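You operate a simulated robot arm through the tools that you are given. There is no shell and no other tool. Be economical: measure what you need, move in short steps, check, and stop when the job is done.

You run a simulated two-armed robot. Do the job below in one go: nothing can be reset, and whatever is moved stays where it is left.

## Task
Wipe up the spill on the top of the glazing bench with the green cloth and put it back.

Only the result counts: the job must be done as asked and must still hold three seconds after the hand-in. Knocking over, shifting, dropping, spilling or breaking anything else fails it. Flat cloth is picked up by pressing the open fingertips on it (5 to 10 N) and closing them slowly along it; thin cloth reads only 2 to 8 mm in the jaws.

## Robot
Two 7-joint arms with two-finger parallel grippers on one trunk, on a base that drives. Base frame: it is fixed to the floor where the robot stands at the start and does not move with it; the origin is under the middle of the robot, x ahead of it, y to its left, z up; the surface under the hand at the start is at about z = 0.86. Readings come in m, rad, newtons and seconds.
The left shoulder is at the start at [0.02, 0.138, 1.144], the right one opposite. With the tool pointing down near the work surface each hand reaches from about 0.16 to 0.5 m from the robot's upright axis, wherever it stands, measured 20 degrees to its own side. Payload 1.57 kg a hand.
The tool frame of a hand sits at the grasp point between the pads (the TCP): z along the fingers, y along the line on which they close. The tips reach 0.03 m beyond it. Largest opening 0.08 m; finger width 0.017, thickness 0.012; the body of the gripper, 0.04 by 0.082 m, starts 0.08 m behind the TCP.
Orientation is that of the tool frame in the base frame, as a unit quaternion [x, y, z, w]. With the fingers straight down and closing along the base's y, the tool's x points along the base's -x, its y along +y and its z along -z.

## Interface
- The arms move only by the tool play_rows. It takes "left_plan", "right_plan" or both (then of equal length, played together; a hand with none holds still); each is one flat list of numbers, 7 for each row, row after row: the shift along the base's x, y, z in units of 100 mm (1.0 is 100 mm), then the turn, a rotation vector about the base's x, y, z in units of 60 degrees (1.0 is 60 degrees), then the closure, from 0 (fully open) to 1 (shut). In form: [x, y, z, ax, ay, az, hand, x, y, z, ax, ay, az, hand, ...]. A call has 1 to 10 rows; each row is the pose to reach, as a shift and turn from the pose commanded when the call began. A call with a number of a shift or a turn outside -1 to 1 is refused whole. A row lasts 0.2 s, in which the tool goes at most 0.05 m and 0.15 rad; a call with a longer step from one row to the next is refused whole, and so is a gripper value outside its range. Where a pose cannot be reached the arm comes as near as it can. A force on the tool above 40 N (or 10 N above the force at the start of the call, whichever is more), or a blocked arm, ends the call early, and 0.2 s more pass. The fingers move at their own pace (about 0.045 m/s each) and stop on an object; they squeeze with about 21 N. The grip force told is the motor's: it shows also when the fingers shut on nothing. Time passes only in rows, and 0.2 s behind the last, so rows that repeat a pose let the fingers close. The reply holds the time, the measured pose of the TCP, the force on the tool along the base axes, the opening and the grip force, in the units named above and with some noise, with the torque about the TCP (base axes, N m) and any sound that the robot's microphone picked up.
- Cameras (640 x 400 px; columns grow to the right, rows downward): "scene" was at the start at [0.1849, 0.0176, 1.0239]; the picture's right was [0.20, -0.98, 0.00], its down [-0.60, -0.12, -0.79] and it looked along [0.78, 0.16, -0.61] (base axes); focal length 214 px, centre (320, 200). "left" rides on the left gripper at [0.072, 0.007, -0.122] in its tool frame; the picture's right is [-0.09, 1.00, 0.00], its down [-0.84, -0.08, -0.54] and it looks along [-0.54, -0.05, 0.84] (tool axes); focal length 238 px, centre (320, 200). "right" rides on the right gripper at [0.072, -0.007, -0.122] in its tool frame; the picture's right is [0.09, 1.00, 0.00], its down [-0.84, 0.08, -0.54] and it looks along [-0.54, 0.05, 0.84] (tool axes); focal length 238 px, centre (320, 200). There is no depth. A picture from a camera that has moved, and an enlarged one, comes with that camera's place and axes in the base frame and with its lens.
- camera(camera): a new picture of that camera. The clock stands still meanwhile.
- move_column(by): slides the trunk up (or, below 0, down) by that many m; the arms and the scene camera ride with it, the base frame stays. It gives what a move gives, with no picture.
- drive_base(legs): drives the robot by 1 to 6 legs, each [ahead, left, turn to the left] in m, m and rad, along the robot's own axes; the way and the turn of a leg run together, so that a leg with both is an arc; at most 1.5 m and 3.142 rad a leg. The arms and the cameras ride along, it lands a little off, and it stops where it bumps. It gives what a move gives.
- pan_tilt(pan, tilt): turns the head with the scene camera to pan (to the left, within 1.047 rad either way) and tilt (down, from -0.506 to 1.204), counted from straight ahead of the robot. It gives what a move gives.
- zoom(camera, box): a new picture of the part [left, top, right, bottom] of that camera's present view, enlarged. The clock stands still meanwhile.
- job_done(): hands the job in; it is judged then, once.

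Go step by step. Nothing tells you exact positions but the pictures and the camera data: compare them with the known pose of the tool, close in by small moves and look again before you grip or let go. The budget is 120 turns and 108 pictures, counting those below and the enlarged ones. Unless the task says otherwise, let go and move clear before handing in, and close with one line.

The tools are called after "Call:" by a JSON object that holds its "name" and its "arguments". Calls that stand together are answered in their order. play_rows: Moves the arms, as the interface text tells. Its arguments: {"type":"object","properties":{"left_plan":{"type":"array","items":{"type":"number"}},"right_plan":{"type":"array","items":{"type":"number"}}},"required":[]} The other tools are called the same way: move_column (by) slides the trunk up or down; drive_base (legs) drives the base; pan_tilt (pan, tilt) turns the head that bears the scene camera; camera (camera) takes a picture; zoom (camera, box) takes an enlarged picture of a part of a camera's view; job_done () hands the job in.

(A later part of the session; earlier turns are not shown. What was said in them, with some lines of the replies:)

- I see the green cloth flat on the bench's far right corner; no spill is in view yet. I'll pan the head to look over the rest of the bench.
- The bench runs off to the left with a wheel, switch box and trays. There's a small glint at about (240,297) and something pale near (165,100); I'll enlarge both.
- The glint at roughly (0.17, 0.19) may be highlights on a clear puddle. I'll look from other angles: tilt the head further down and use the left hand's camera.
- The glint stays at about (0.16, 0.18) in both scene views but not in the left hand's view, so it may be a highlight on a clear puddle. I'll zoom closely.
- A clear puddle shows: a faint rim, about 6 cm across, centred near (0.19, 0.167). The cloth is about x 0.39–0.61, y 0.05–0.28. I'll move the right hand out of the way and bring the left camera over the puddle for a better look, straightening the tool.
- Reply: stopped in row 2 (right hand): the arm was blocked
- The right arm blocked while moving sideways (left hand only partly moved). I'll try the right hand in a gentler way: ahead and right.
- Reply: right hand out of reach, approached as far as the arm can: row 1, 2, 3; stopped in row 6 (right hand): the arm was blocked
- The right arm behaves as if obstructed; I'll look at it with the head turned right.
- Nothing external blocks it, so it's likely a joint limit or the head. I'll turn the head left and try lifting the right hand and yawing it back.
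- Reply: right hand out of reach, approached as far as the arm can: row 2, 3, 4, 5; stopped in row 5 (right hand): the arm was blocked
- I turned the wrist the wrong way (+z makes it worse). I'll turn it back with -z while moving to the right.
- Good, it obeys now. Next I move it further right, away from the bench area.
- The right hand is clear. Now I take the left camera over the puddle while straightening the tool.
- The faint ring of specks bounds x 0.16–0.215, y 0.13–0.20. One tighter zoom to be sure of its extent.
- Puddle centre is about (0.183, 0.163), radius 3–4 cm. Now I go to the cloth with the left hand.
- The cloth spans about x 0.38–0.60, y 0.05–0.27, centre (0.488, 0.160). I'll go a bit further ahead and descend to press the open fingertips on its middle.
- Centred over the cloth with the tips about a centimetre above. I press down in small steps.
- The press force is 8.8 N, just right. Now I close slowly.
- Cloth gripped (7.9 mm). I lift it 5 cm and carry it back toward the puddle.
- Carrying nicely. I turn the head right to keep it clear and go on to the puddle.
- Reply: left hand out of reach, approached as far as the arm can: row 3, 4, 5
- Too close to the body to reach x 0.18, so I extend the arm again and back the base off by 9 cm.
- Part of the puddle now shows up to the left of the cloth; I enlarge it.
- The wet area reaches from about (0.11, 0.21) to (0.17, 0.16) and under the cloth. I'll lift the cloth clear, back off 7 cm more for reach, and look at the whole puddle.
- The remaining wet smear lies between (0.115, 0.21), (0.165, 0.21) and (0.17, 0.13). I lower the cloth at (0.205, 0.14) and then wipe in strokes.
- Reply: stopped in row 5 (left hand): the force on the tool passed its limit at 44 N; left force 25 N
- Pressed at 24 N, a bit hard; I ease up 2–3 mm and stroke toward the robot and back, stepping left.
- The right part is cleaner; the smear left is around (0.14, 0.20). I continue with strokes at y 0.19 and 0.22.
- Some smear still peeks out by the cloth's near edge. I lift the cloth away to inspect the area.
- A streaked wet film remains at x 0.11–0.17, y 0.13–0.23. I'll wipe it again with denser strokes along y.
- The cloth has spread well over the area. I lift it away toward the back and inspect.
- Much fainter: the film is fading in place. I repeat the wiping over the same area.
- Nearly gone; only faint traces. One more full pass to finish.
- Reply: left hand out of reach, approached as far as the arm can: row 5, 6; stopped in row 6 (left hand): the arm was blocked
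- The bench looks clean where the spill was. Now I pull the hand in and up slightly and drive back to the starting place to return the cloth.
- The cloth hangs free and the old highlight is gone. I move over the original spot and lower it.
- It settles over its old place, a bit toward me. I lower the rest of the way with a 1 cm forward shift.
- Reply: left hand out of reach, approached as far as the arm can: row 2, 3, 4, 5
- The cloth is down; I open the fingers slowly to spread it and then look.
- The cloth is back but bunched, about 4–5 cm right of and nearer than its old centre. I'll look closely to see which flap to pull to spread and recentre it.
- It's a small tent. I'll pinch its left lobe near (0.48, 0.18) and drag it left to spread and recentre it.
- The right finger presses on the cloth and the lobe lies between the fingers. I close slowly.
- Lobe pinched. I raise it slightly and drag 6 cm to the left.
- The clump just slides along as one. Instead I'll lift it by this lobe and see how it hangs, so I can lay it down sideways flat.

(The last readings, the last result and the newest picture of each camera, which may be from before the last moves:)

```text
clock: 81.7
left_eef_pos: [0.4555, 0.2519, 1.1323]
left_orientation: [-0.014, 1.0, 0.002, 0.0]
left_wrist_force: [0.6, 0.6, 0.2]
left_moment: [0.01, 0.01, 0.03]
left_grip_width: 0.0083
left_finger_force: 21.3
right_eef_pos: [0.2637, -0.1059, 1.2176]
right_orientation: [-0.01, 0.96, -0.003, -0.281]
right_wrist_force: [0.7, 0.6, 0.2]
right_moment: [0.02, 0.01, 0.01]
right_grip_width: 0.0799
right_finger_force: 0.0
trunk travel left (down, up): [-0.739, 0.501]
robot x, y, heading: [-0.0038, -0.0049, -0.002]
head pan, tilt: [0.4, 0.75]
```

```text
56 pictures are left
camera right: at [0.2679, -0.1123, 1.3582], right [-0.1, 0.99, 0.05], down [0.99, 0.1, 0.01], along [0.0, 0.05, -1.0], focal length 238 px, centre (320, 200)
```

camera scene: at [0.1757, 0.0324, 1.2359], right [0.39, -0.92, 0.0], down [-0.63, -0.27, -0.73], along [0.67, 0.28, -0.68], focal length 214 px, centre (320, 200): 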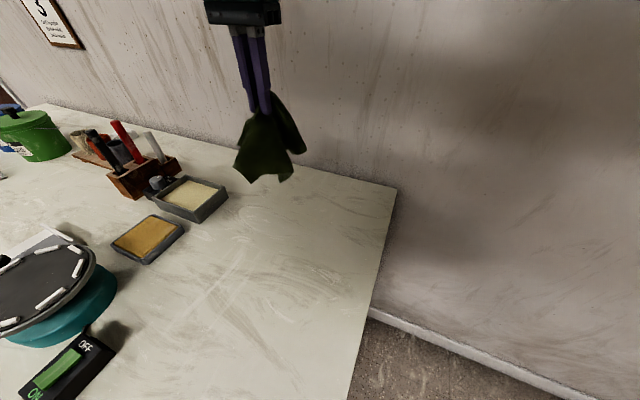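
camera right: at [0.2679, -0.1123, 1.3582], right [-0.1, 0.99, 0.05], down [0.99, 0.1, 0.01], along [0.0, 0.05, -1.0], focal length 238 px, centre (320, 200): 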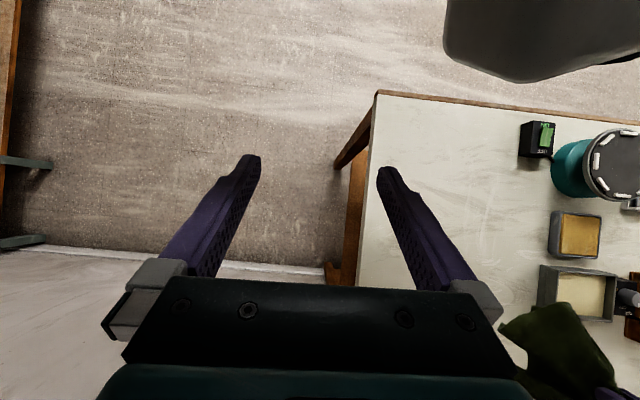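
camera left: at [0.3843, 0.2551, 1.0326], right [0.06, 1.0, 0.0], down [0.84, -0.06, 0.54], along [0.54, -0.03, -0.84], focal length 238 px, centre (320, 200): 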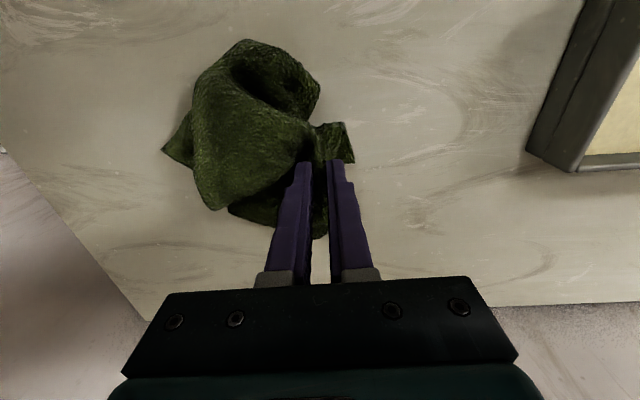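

From above the bench is clean. The cloth hangs from its middle, bulk right under the fingers, so I'll centre the hand over the original spot and lower it.

Call:
{"name": "play_rows", "arguments": {"left_plan": [0.05, -0.2, 0, 0, 0, 0, 1, 0.1, -0.4, 0, 0, 0, 0, 1, 0.15, -0.6, 0, 0, 0, 0, 1, 0.23, -0.8, 0, 0, 0, 0, 1, 0.25, -0.87, 0, 0, 0, 0, 1, 0.25, -0.87, 0, 0, 0, 0, 1]}}

Call:
{"name": "move_column", "arguments": {"by": -0.17}}

Call:
{"name": "camera", "arguments": {"camera": "left"}}

Call:
{"name": "camera", "arguments": {"camera": "scene"}}

```text
clock: 83.1
left_eef_pos: [0.4801, 0.1648, 1.1333]
left_orientation: [-0.013, 1.0, 0.002, 0.0]
left_wrist_force: [0.2, 0.0, -0.7]
left_moment: [-0.02, 0.02, 0.0]
left_grip_width: 0.008
left_finger_force: 20.8
right_eef_pos: [0.2629, -0.1044, 1.2171]
right_orientation: [-0.011, 0.96, -0.004, -0.281]
right_wrist_force: [0.3, -1.0, 0.0]
right_moment: [-0.01, 0.0, 0.0]
right_grip_width: 0.0797
right_finger_force: 0.1
trunk travel left (down, up): [-0.739, 0.501]
robot x, y, heading: [-0.0004, -0.0003, 0.003]
head pan, tilt: [0.4, 0.75]
```

```text
clock: 85.0
left_eef_pos: [0.4801, 0.165, 0.9615]
left_orientation: [-0.014, 1.0, 0.002, -0.001]
left_wrist_force: [0.1, 0.4, -0.2]
left_moment: [-0.02, 0.01, 0.01]
left_grip_width: 0.008
left_finger_force: 21.5
right_eef_pos: [0.2636, -0.1046, 1.0478]
right_orientation: [-0.01, 0.96, -0.003, -0.281]
right_wrist_force: [0.0, 0.0, -0.2]
right_moment: [-0.01, 0.02, 0.02]
right_grip_width: 0.0801
right_finger_force: 0.1
trunk travel left (down, up): [-0.569, 0.671]
robot x, y, heading: [-0.0005, -0.0014, -0.002]
head pan, tilt: [0.4, 0.75]
```

```text
55 pictures are left
camera left: at [0.4091, 0.1679, 1.0826], right [0.06, 1.0, 0.0], down [0.84, -0.06, 0.54], along [0.54, -0.03, -0.84], focal length 238 px, centre (320, 200)
```

left: 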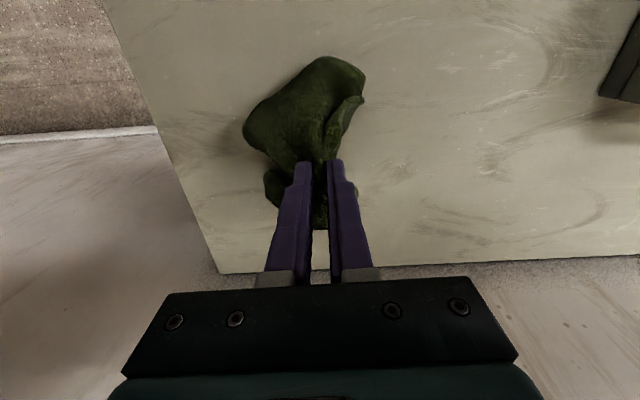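

```text
54 pictures are left
camera scene: at [0.1758, 0.0324, 1.066], right [0.39, -0.92, 0.0], down [-0.63, -0.27, -0.73], along [0.67, 0.28, -0.68], focal length 214 px, centre (320, 200)
```

scene: 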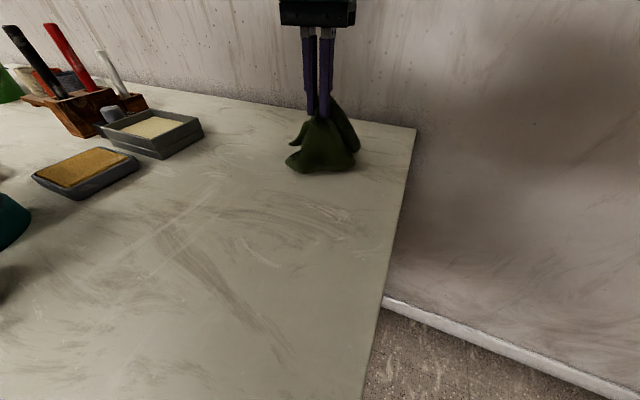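

I lower it the remaining 5 cm and open; afterwards I can nudge the clump into the exact place.

Call:
{"name": "play_rows", "arguments": {"left_plan": [0, 0, -0.15, 0, 0, 0, 1, 0, 0, -0.3, 0, 0, 0, 1, 0, 0, -0.45, 0, 0, 0, 1, 0, 0, -0.5, 0, 0, 0, 1, 0, 0, -0.5, 0, 0, 0, 0.8, 0, 0, -0.5, 0, 0, 0, 0.6, 0, 0, -0.5, 0, 0, 0, 0.4, 0, 0, -0.5, 0, 0, 0, 0.2, 0, 0, -0.5, 0, 0, 0, 0, 0, 0, -0.5, 0, 0, 0, 0]}}

Call:
{"name": "camera", "arguments": {"camera": "left"}}

```text
clock: 87.2
left_eef_pos: [0.4757, 0.1662, 0.9125]
left_orientation: [-0.013, 1.0, 0.001, -0.001]
left_wrist_force: [0.4, 1.9, 3.5]
left_moment: [-0.12, -0.05, -0.01]
left_grip_width: 0.0792
left_finger_force: 0.0
left hand out of reach, approached as far as the arm can: row 3, 4, 5, 6, 7, 8, 9, 10
right_eef_pos: [0.2641, -0.1043, 1.0476]
right_orientation: [-0.01, 0.96, -0.004, -0.281]
right_wrist_force: [0.6, -0.1, -0.2]
right_moment: [0.04, 0.03, 0.04]
right_grip_width: 0.0799
right_finger_force: 0.1
trunk travel left (down, up): [-0.569, 0.671]
robot x, y, heading: [0.0017, -0.0006, 0.003]
head pan, tilt: [0.4, 0.75]
```

```text
53 pictures are left
camera left: at [0.4037, 0.1697, 1.0331], right [0.07, 1.0, 0.0], down [0.84, -0.06, 0.54], along [0.54, -0.03, -0.84], focal length 238 px, centre (320, 200)
```

left: 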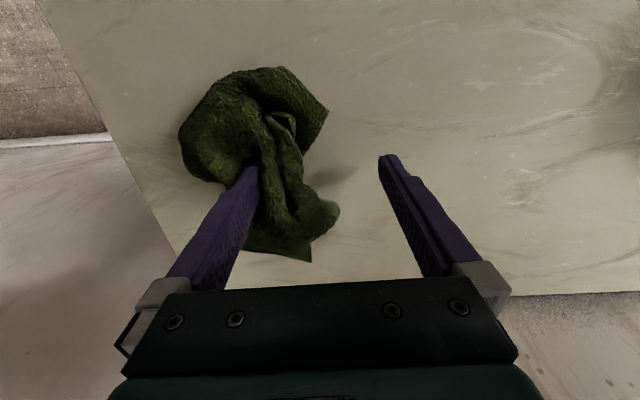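

The right finger dragged the clump about 4 cm right when opening. I'll close nearly (without gripping) to pull it back, then lift out before opening.

Call:
{"name": "play_rows", "arguments": {"left_plan": [0, 0, -0.05, 0, 0, 0, 0.1, 0, 0, -0.08, 0, 0, 0, 0.2, 0, 0, -0.08, 0, 0, 0, 0.35, 0, 0, -0.08, 0, 0, 0, 0.5, 0, 0, -0.08, 0, 0, 0, 0.6, 0, 0, -0.08, 0, 0, 0, 0.7, 0, 0, -0.08, 0, 0, 0, 0.7]}}

Call:
{"name": "camera", "arguments": {"camera": "left"}}

```text
clock: 88.8
left_eef_pos: [0.4747, 0.165, 0.9042]
left_orientation: [-0.014, 1.0, 0.001, 0.001]
left_wrist_force: [0.4, 0.5, 7.6]
left_moment: [-0.12, -0.04, -0.05]
left_grip_width: 0.0249
left_finger_force: 0.3
right_eef_pos: [0.2639, -0.1043, 1.0483]
right_orientation: [-0.01, 0.96, -0.004, -0.28]
right_wrist_force: [0.4, 0.0, 0.5]
right_moment: [0.02, 0.0, 0.03]
right_grip_width: 0.0798
right_finger_force: 0.0
trunk travel left (down, up): [-0.569, 0.671]
robot x, y, heading: [-0.002, -0.0026, -0.001]
head pan, tilt: [0.4, 0.75]
```

```text
52 pictures are left
camera left: at [0.4036, 0.1694, 1.0254], right [0.06, 1.0, 0.0], down [0.84, -0.06, 0.54], along [0.54, -0.03, -0.84], focal length 238 px, centre (320, 200)
```

left: 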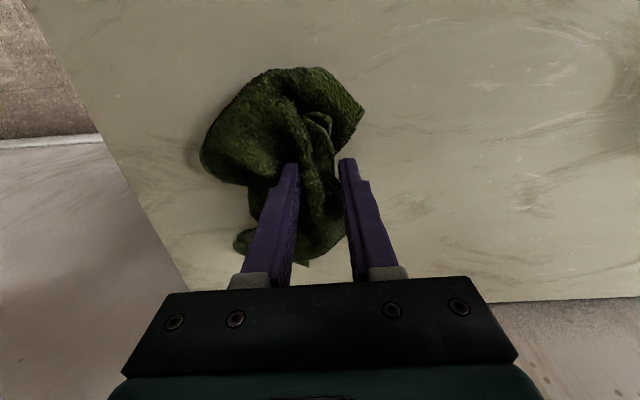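

It followed back to about centre. Now I lift straight out with the fingers half closed.

Call:
{"name": "play_rows", "arguments": {"left_plan": [0, 0, 0.1, 0, 0, 0, 0.7, 0, 0, 0.25, 0, 0, 0, 0.7, 0, 0, 0.45, 0, 0, 0, 0.7, 0, 0, 0.7, 0, 0, 0, 0.7, 0, 0, 0.95, 0, 0, 0, 0.7, 0, 0, 0.95, 0, 0, 0, 0.7]}}

Call:
{"name": "camera", "arguments": {"camera": "left"}}

Call:
{"name": "camera", "arguments": {"camera": "scene"}}

```text
clock: 90.2
left_eef_pos: [0.4735, 0.1667, 1.0004]
left_orientation: [-0.014, 1.0, 0.002, 0.0]
left_wrist_force: [0.5, 0.2, -0.7]
left_moment: [0.01, -0.03, 0.02]
left_grip_width: 0.0237
left_finger_force: 0.1
right_eef_pos: [0.2629, -0.105, 1.0463]
right_orientation: [-0.011, 0.96, -0.004, -0.28]
right_wrist_force: [0.2, -0.5, -0.1]
right_moment: [0.0, 0.0, 0.02]
right_grip_width: 0.08
right_finger_force: 0.1
trunk travel left (down, up): [-0.569, 0.671]
robot x, y, heading: [0.0012, -0.0024, 0.001]
head pan, tilt: [0.4, 0.75]
```

```text
51 pictures are left
camera left: at [0.4031, 0.1694, 1.1206], right [0.06, 1.0, 0.0], down [0.84, -0.06, 0.54], along [0.54, -0.03, -0.84], focal length 238 px, centre (320, 200)
```

left: 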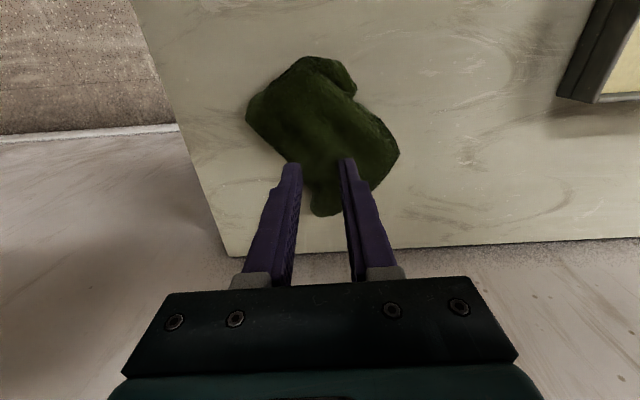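

```text
50 pictures are left
camera scene: at [0.1757, 0.0324, 1.0659], right [0.39, -0.92, 0.0], down [-0.63, -0.27, -0.73], along [0.67, 0.28, -0.68], focal length 214 px, centre (320, 200)
```

scene: 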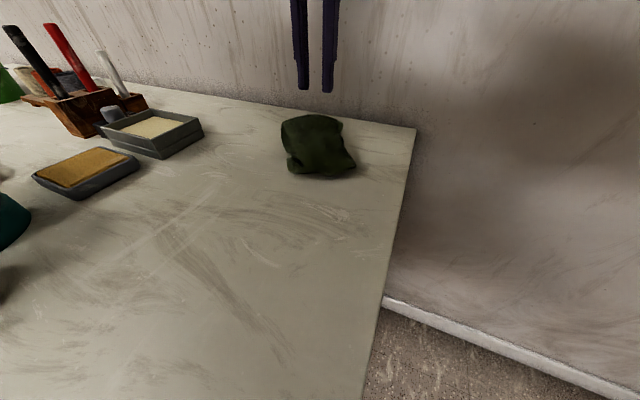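

The cloth now sits with its centre at about (0.482, 0.168), within a centimetre of where it was. I back the hand off and check the spill area once more from the earlier viewpoints.

Call:
{"name": "play_rows", "arguments": {"left_plan": [0, 0, 0.1, 0, 0, 0, 0.6, -0.2, 0.1, 0.2, 0, 0, 0, 0.4, -0.5, 0.3, 0.2, 0, 0, 0, 0.2, -0.8, 0.6, 0.2, 0, 0, 0, 0, -1, 0.9, 0.2, 0, 0, 0, 0, -1, 1, 0.2, 0, 0, 0, 0]}}

Call:
{"name": "pan_tilt", "arguments": {"pan": 0.75, "tilt": 1.1}}

Call:
{"name": "camera", "arguments": {"camera": "scene"}}

Call:
{"name": "zoom", "arguments": {"camera": "left", "box": [0, 0, 420, 260]}}

```text
clock: 91.7
left_eef_pos: [0.3741, 0.2657, 1.0203]
left_orientation: [-0.014, 1.0, 0.001, 0.001]
left_wrist_force: [-0.1, -0.2, 1.3]
left_moment: [0.01, 0.0, -0.03]
left_grip_width: 0.0799
left_finger_force: 0.0
left hand out of reach, approached as far as the arm can: row 2
right_eef_pos: [0.265, -0.1058, 1.0465]
right_orientation: [-0.011, 0.96, -0.004, -0.281]
right_wrist_force: [0.1, -0.4, -0.2]
right_moment: [-0.02, -0.04, 0.0]
right_grip_width: 0.0797
right_finger_force: 0.0
trunk travel left (down, up): [-0.569, 0.671]
robot x, y, heading: [-0.006, -0.0013, -0.002]
head pan, tilt: [0.4, 0.75]
```

```text
clock: 92.5
left_eef_pos: [0.3744, 0.2661, 1.0192]
left_orientation: [-0.014, 1.0, 0.002, 0.0]
left_wrist_force: [-0.4, 0.1, -0.3]
left_moment: [0.03, -0.03, -0.02]
left_grip_width: 0.0802
left_finger_force: 0.1
right_eef_pos: [0.2632, -0.106, 1.0462]
right_orientation: [-0.01, 0.96, -0.004, -0.28]
right_wrist_force: [-0.2, 0.0, -0.5]
right_moment: [-0.01, -0.02, 0.03]
right_grip_width: 0.0797
right_finger_force: 0.1
trunk travel left (down, up): [-0.569, 0.671]
robot x, y, heading: [-0.003, -0.0022, -0.001]
head pan, tilt: [0.75, 1.1]
```

```text
49 pictures are left
camera scene: at [0.1456, 0.0432, 1.0402], right [0.68, -0.73, 0.0], down [-0.65, -0.61, -0.45], along [0.33, 0.31, -0.89], focal length 214 px, centre (320, 200)
```

scene: 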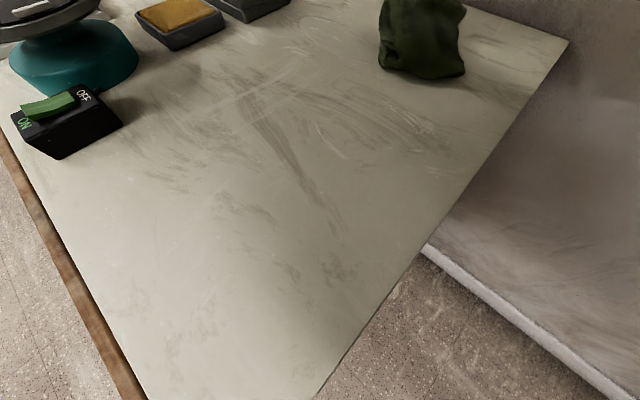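

```text
1.52 times, centred on (210, 130) of left
camera zoom: at [0.3037, 0.2696, 1.1399], right [0.06, 1.0, 0.0], down [0.84, -0.06, 0.54], along [0.54, -0.03, -0.84], focal length 363 px, centre (488, 307)
```

zoom: 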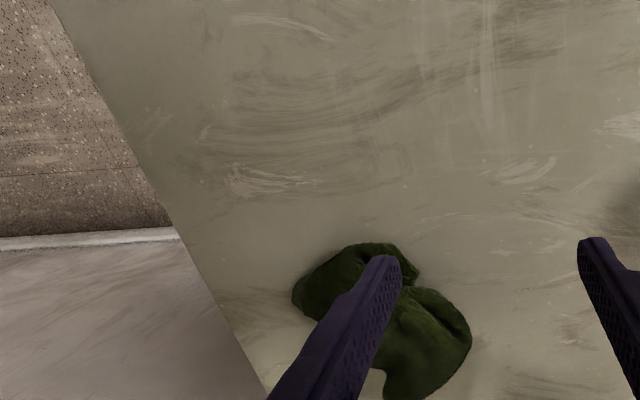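

The glint and dark film are gone. One enlarged check of that spot.

Call:
{"name": "zoom", "arguments": {"camera": "scene", "box": [130, 140, 354, 280]}}

```text
2.86 times, centred on (242, 210) of scene
camera zoom: at [0.1456, 0.0432, 1.0402], right [0.68, -0.73, 0.0], down [-0.65, -0.61, -0.45], along [0.33, 0.31, -0.89], focal length 613 px, centre (543, 171)
```

zoom: 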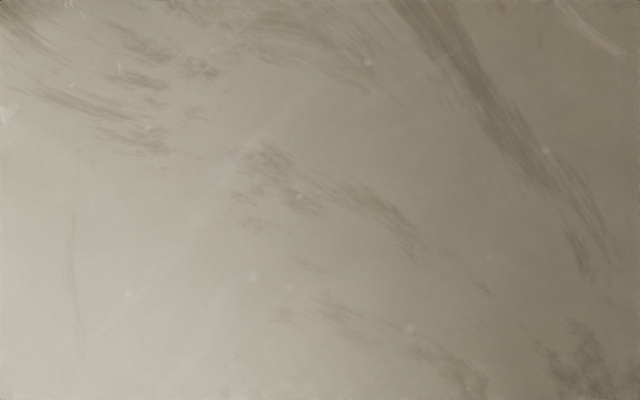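

Only the bench's own markings are left, the cloth lies back in its place and both hands are clear, so I hand the job in.

Call:
{"name": "job_done", "arguments": {}}

```text
The job is handed in.
```

The spill is wiped up, and the green cloth is back within about 1 cm of where it lay, though it is bunched up rather than spread flat as it was.
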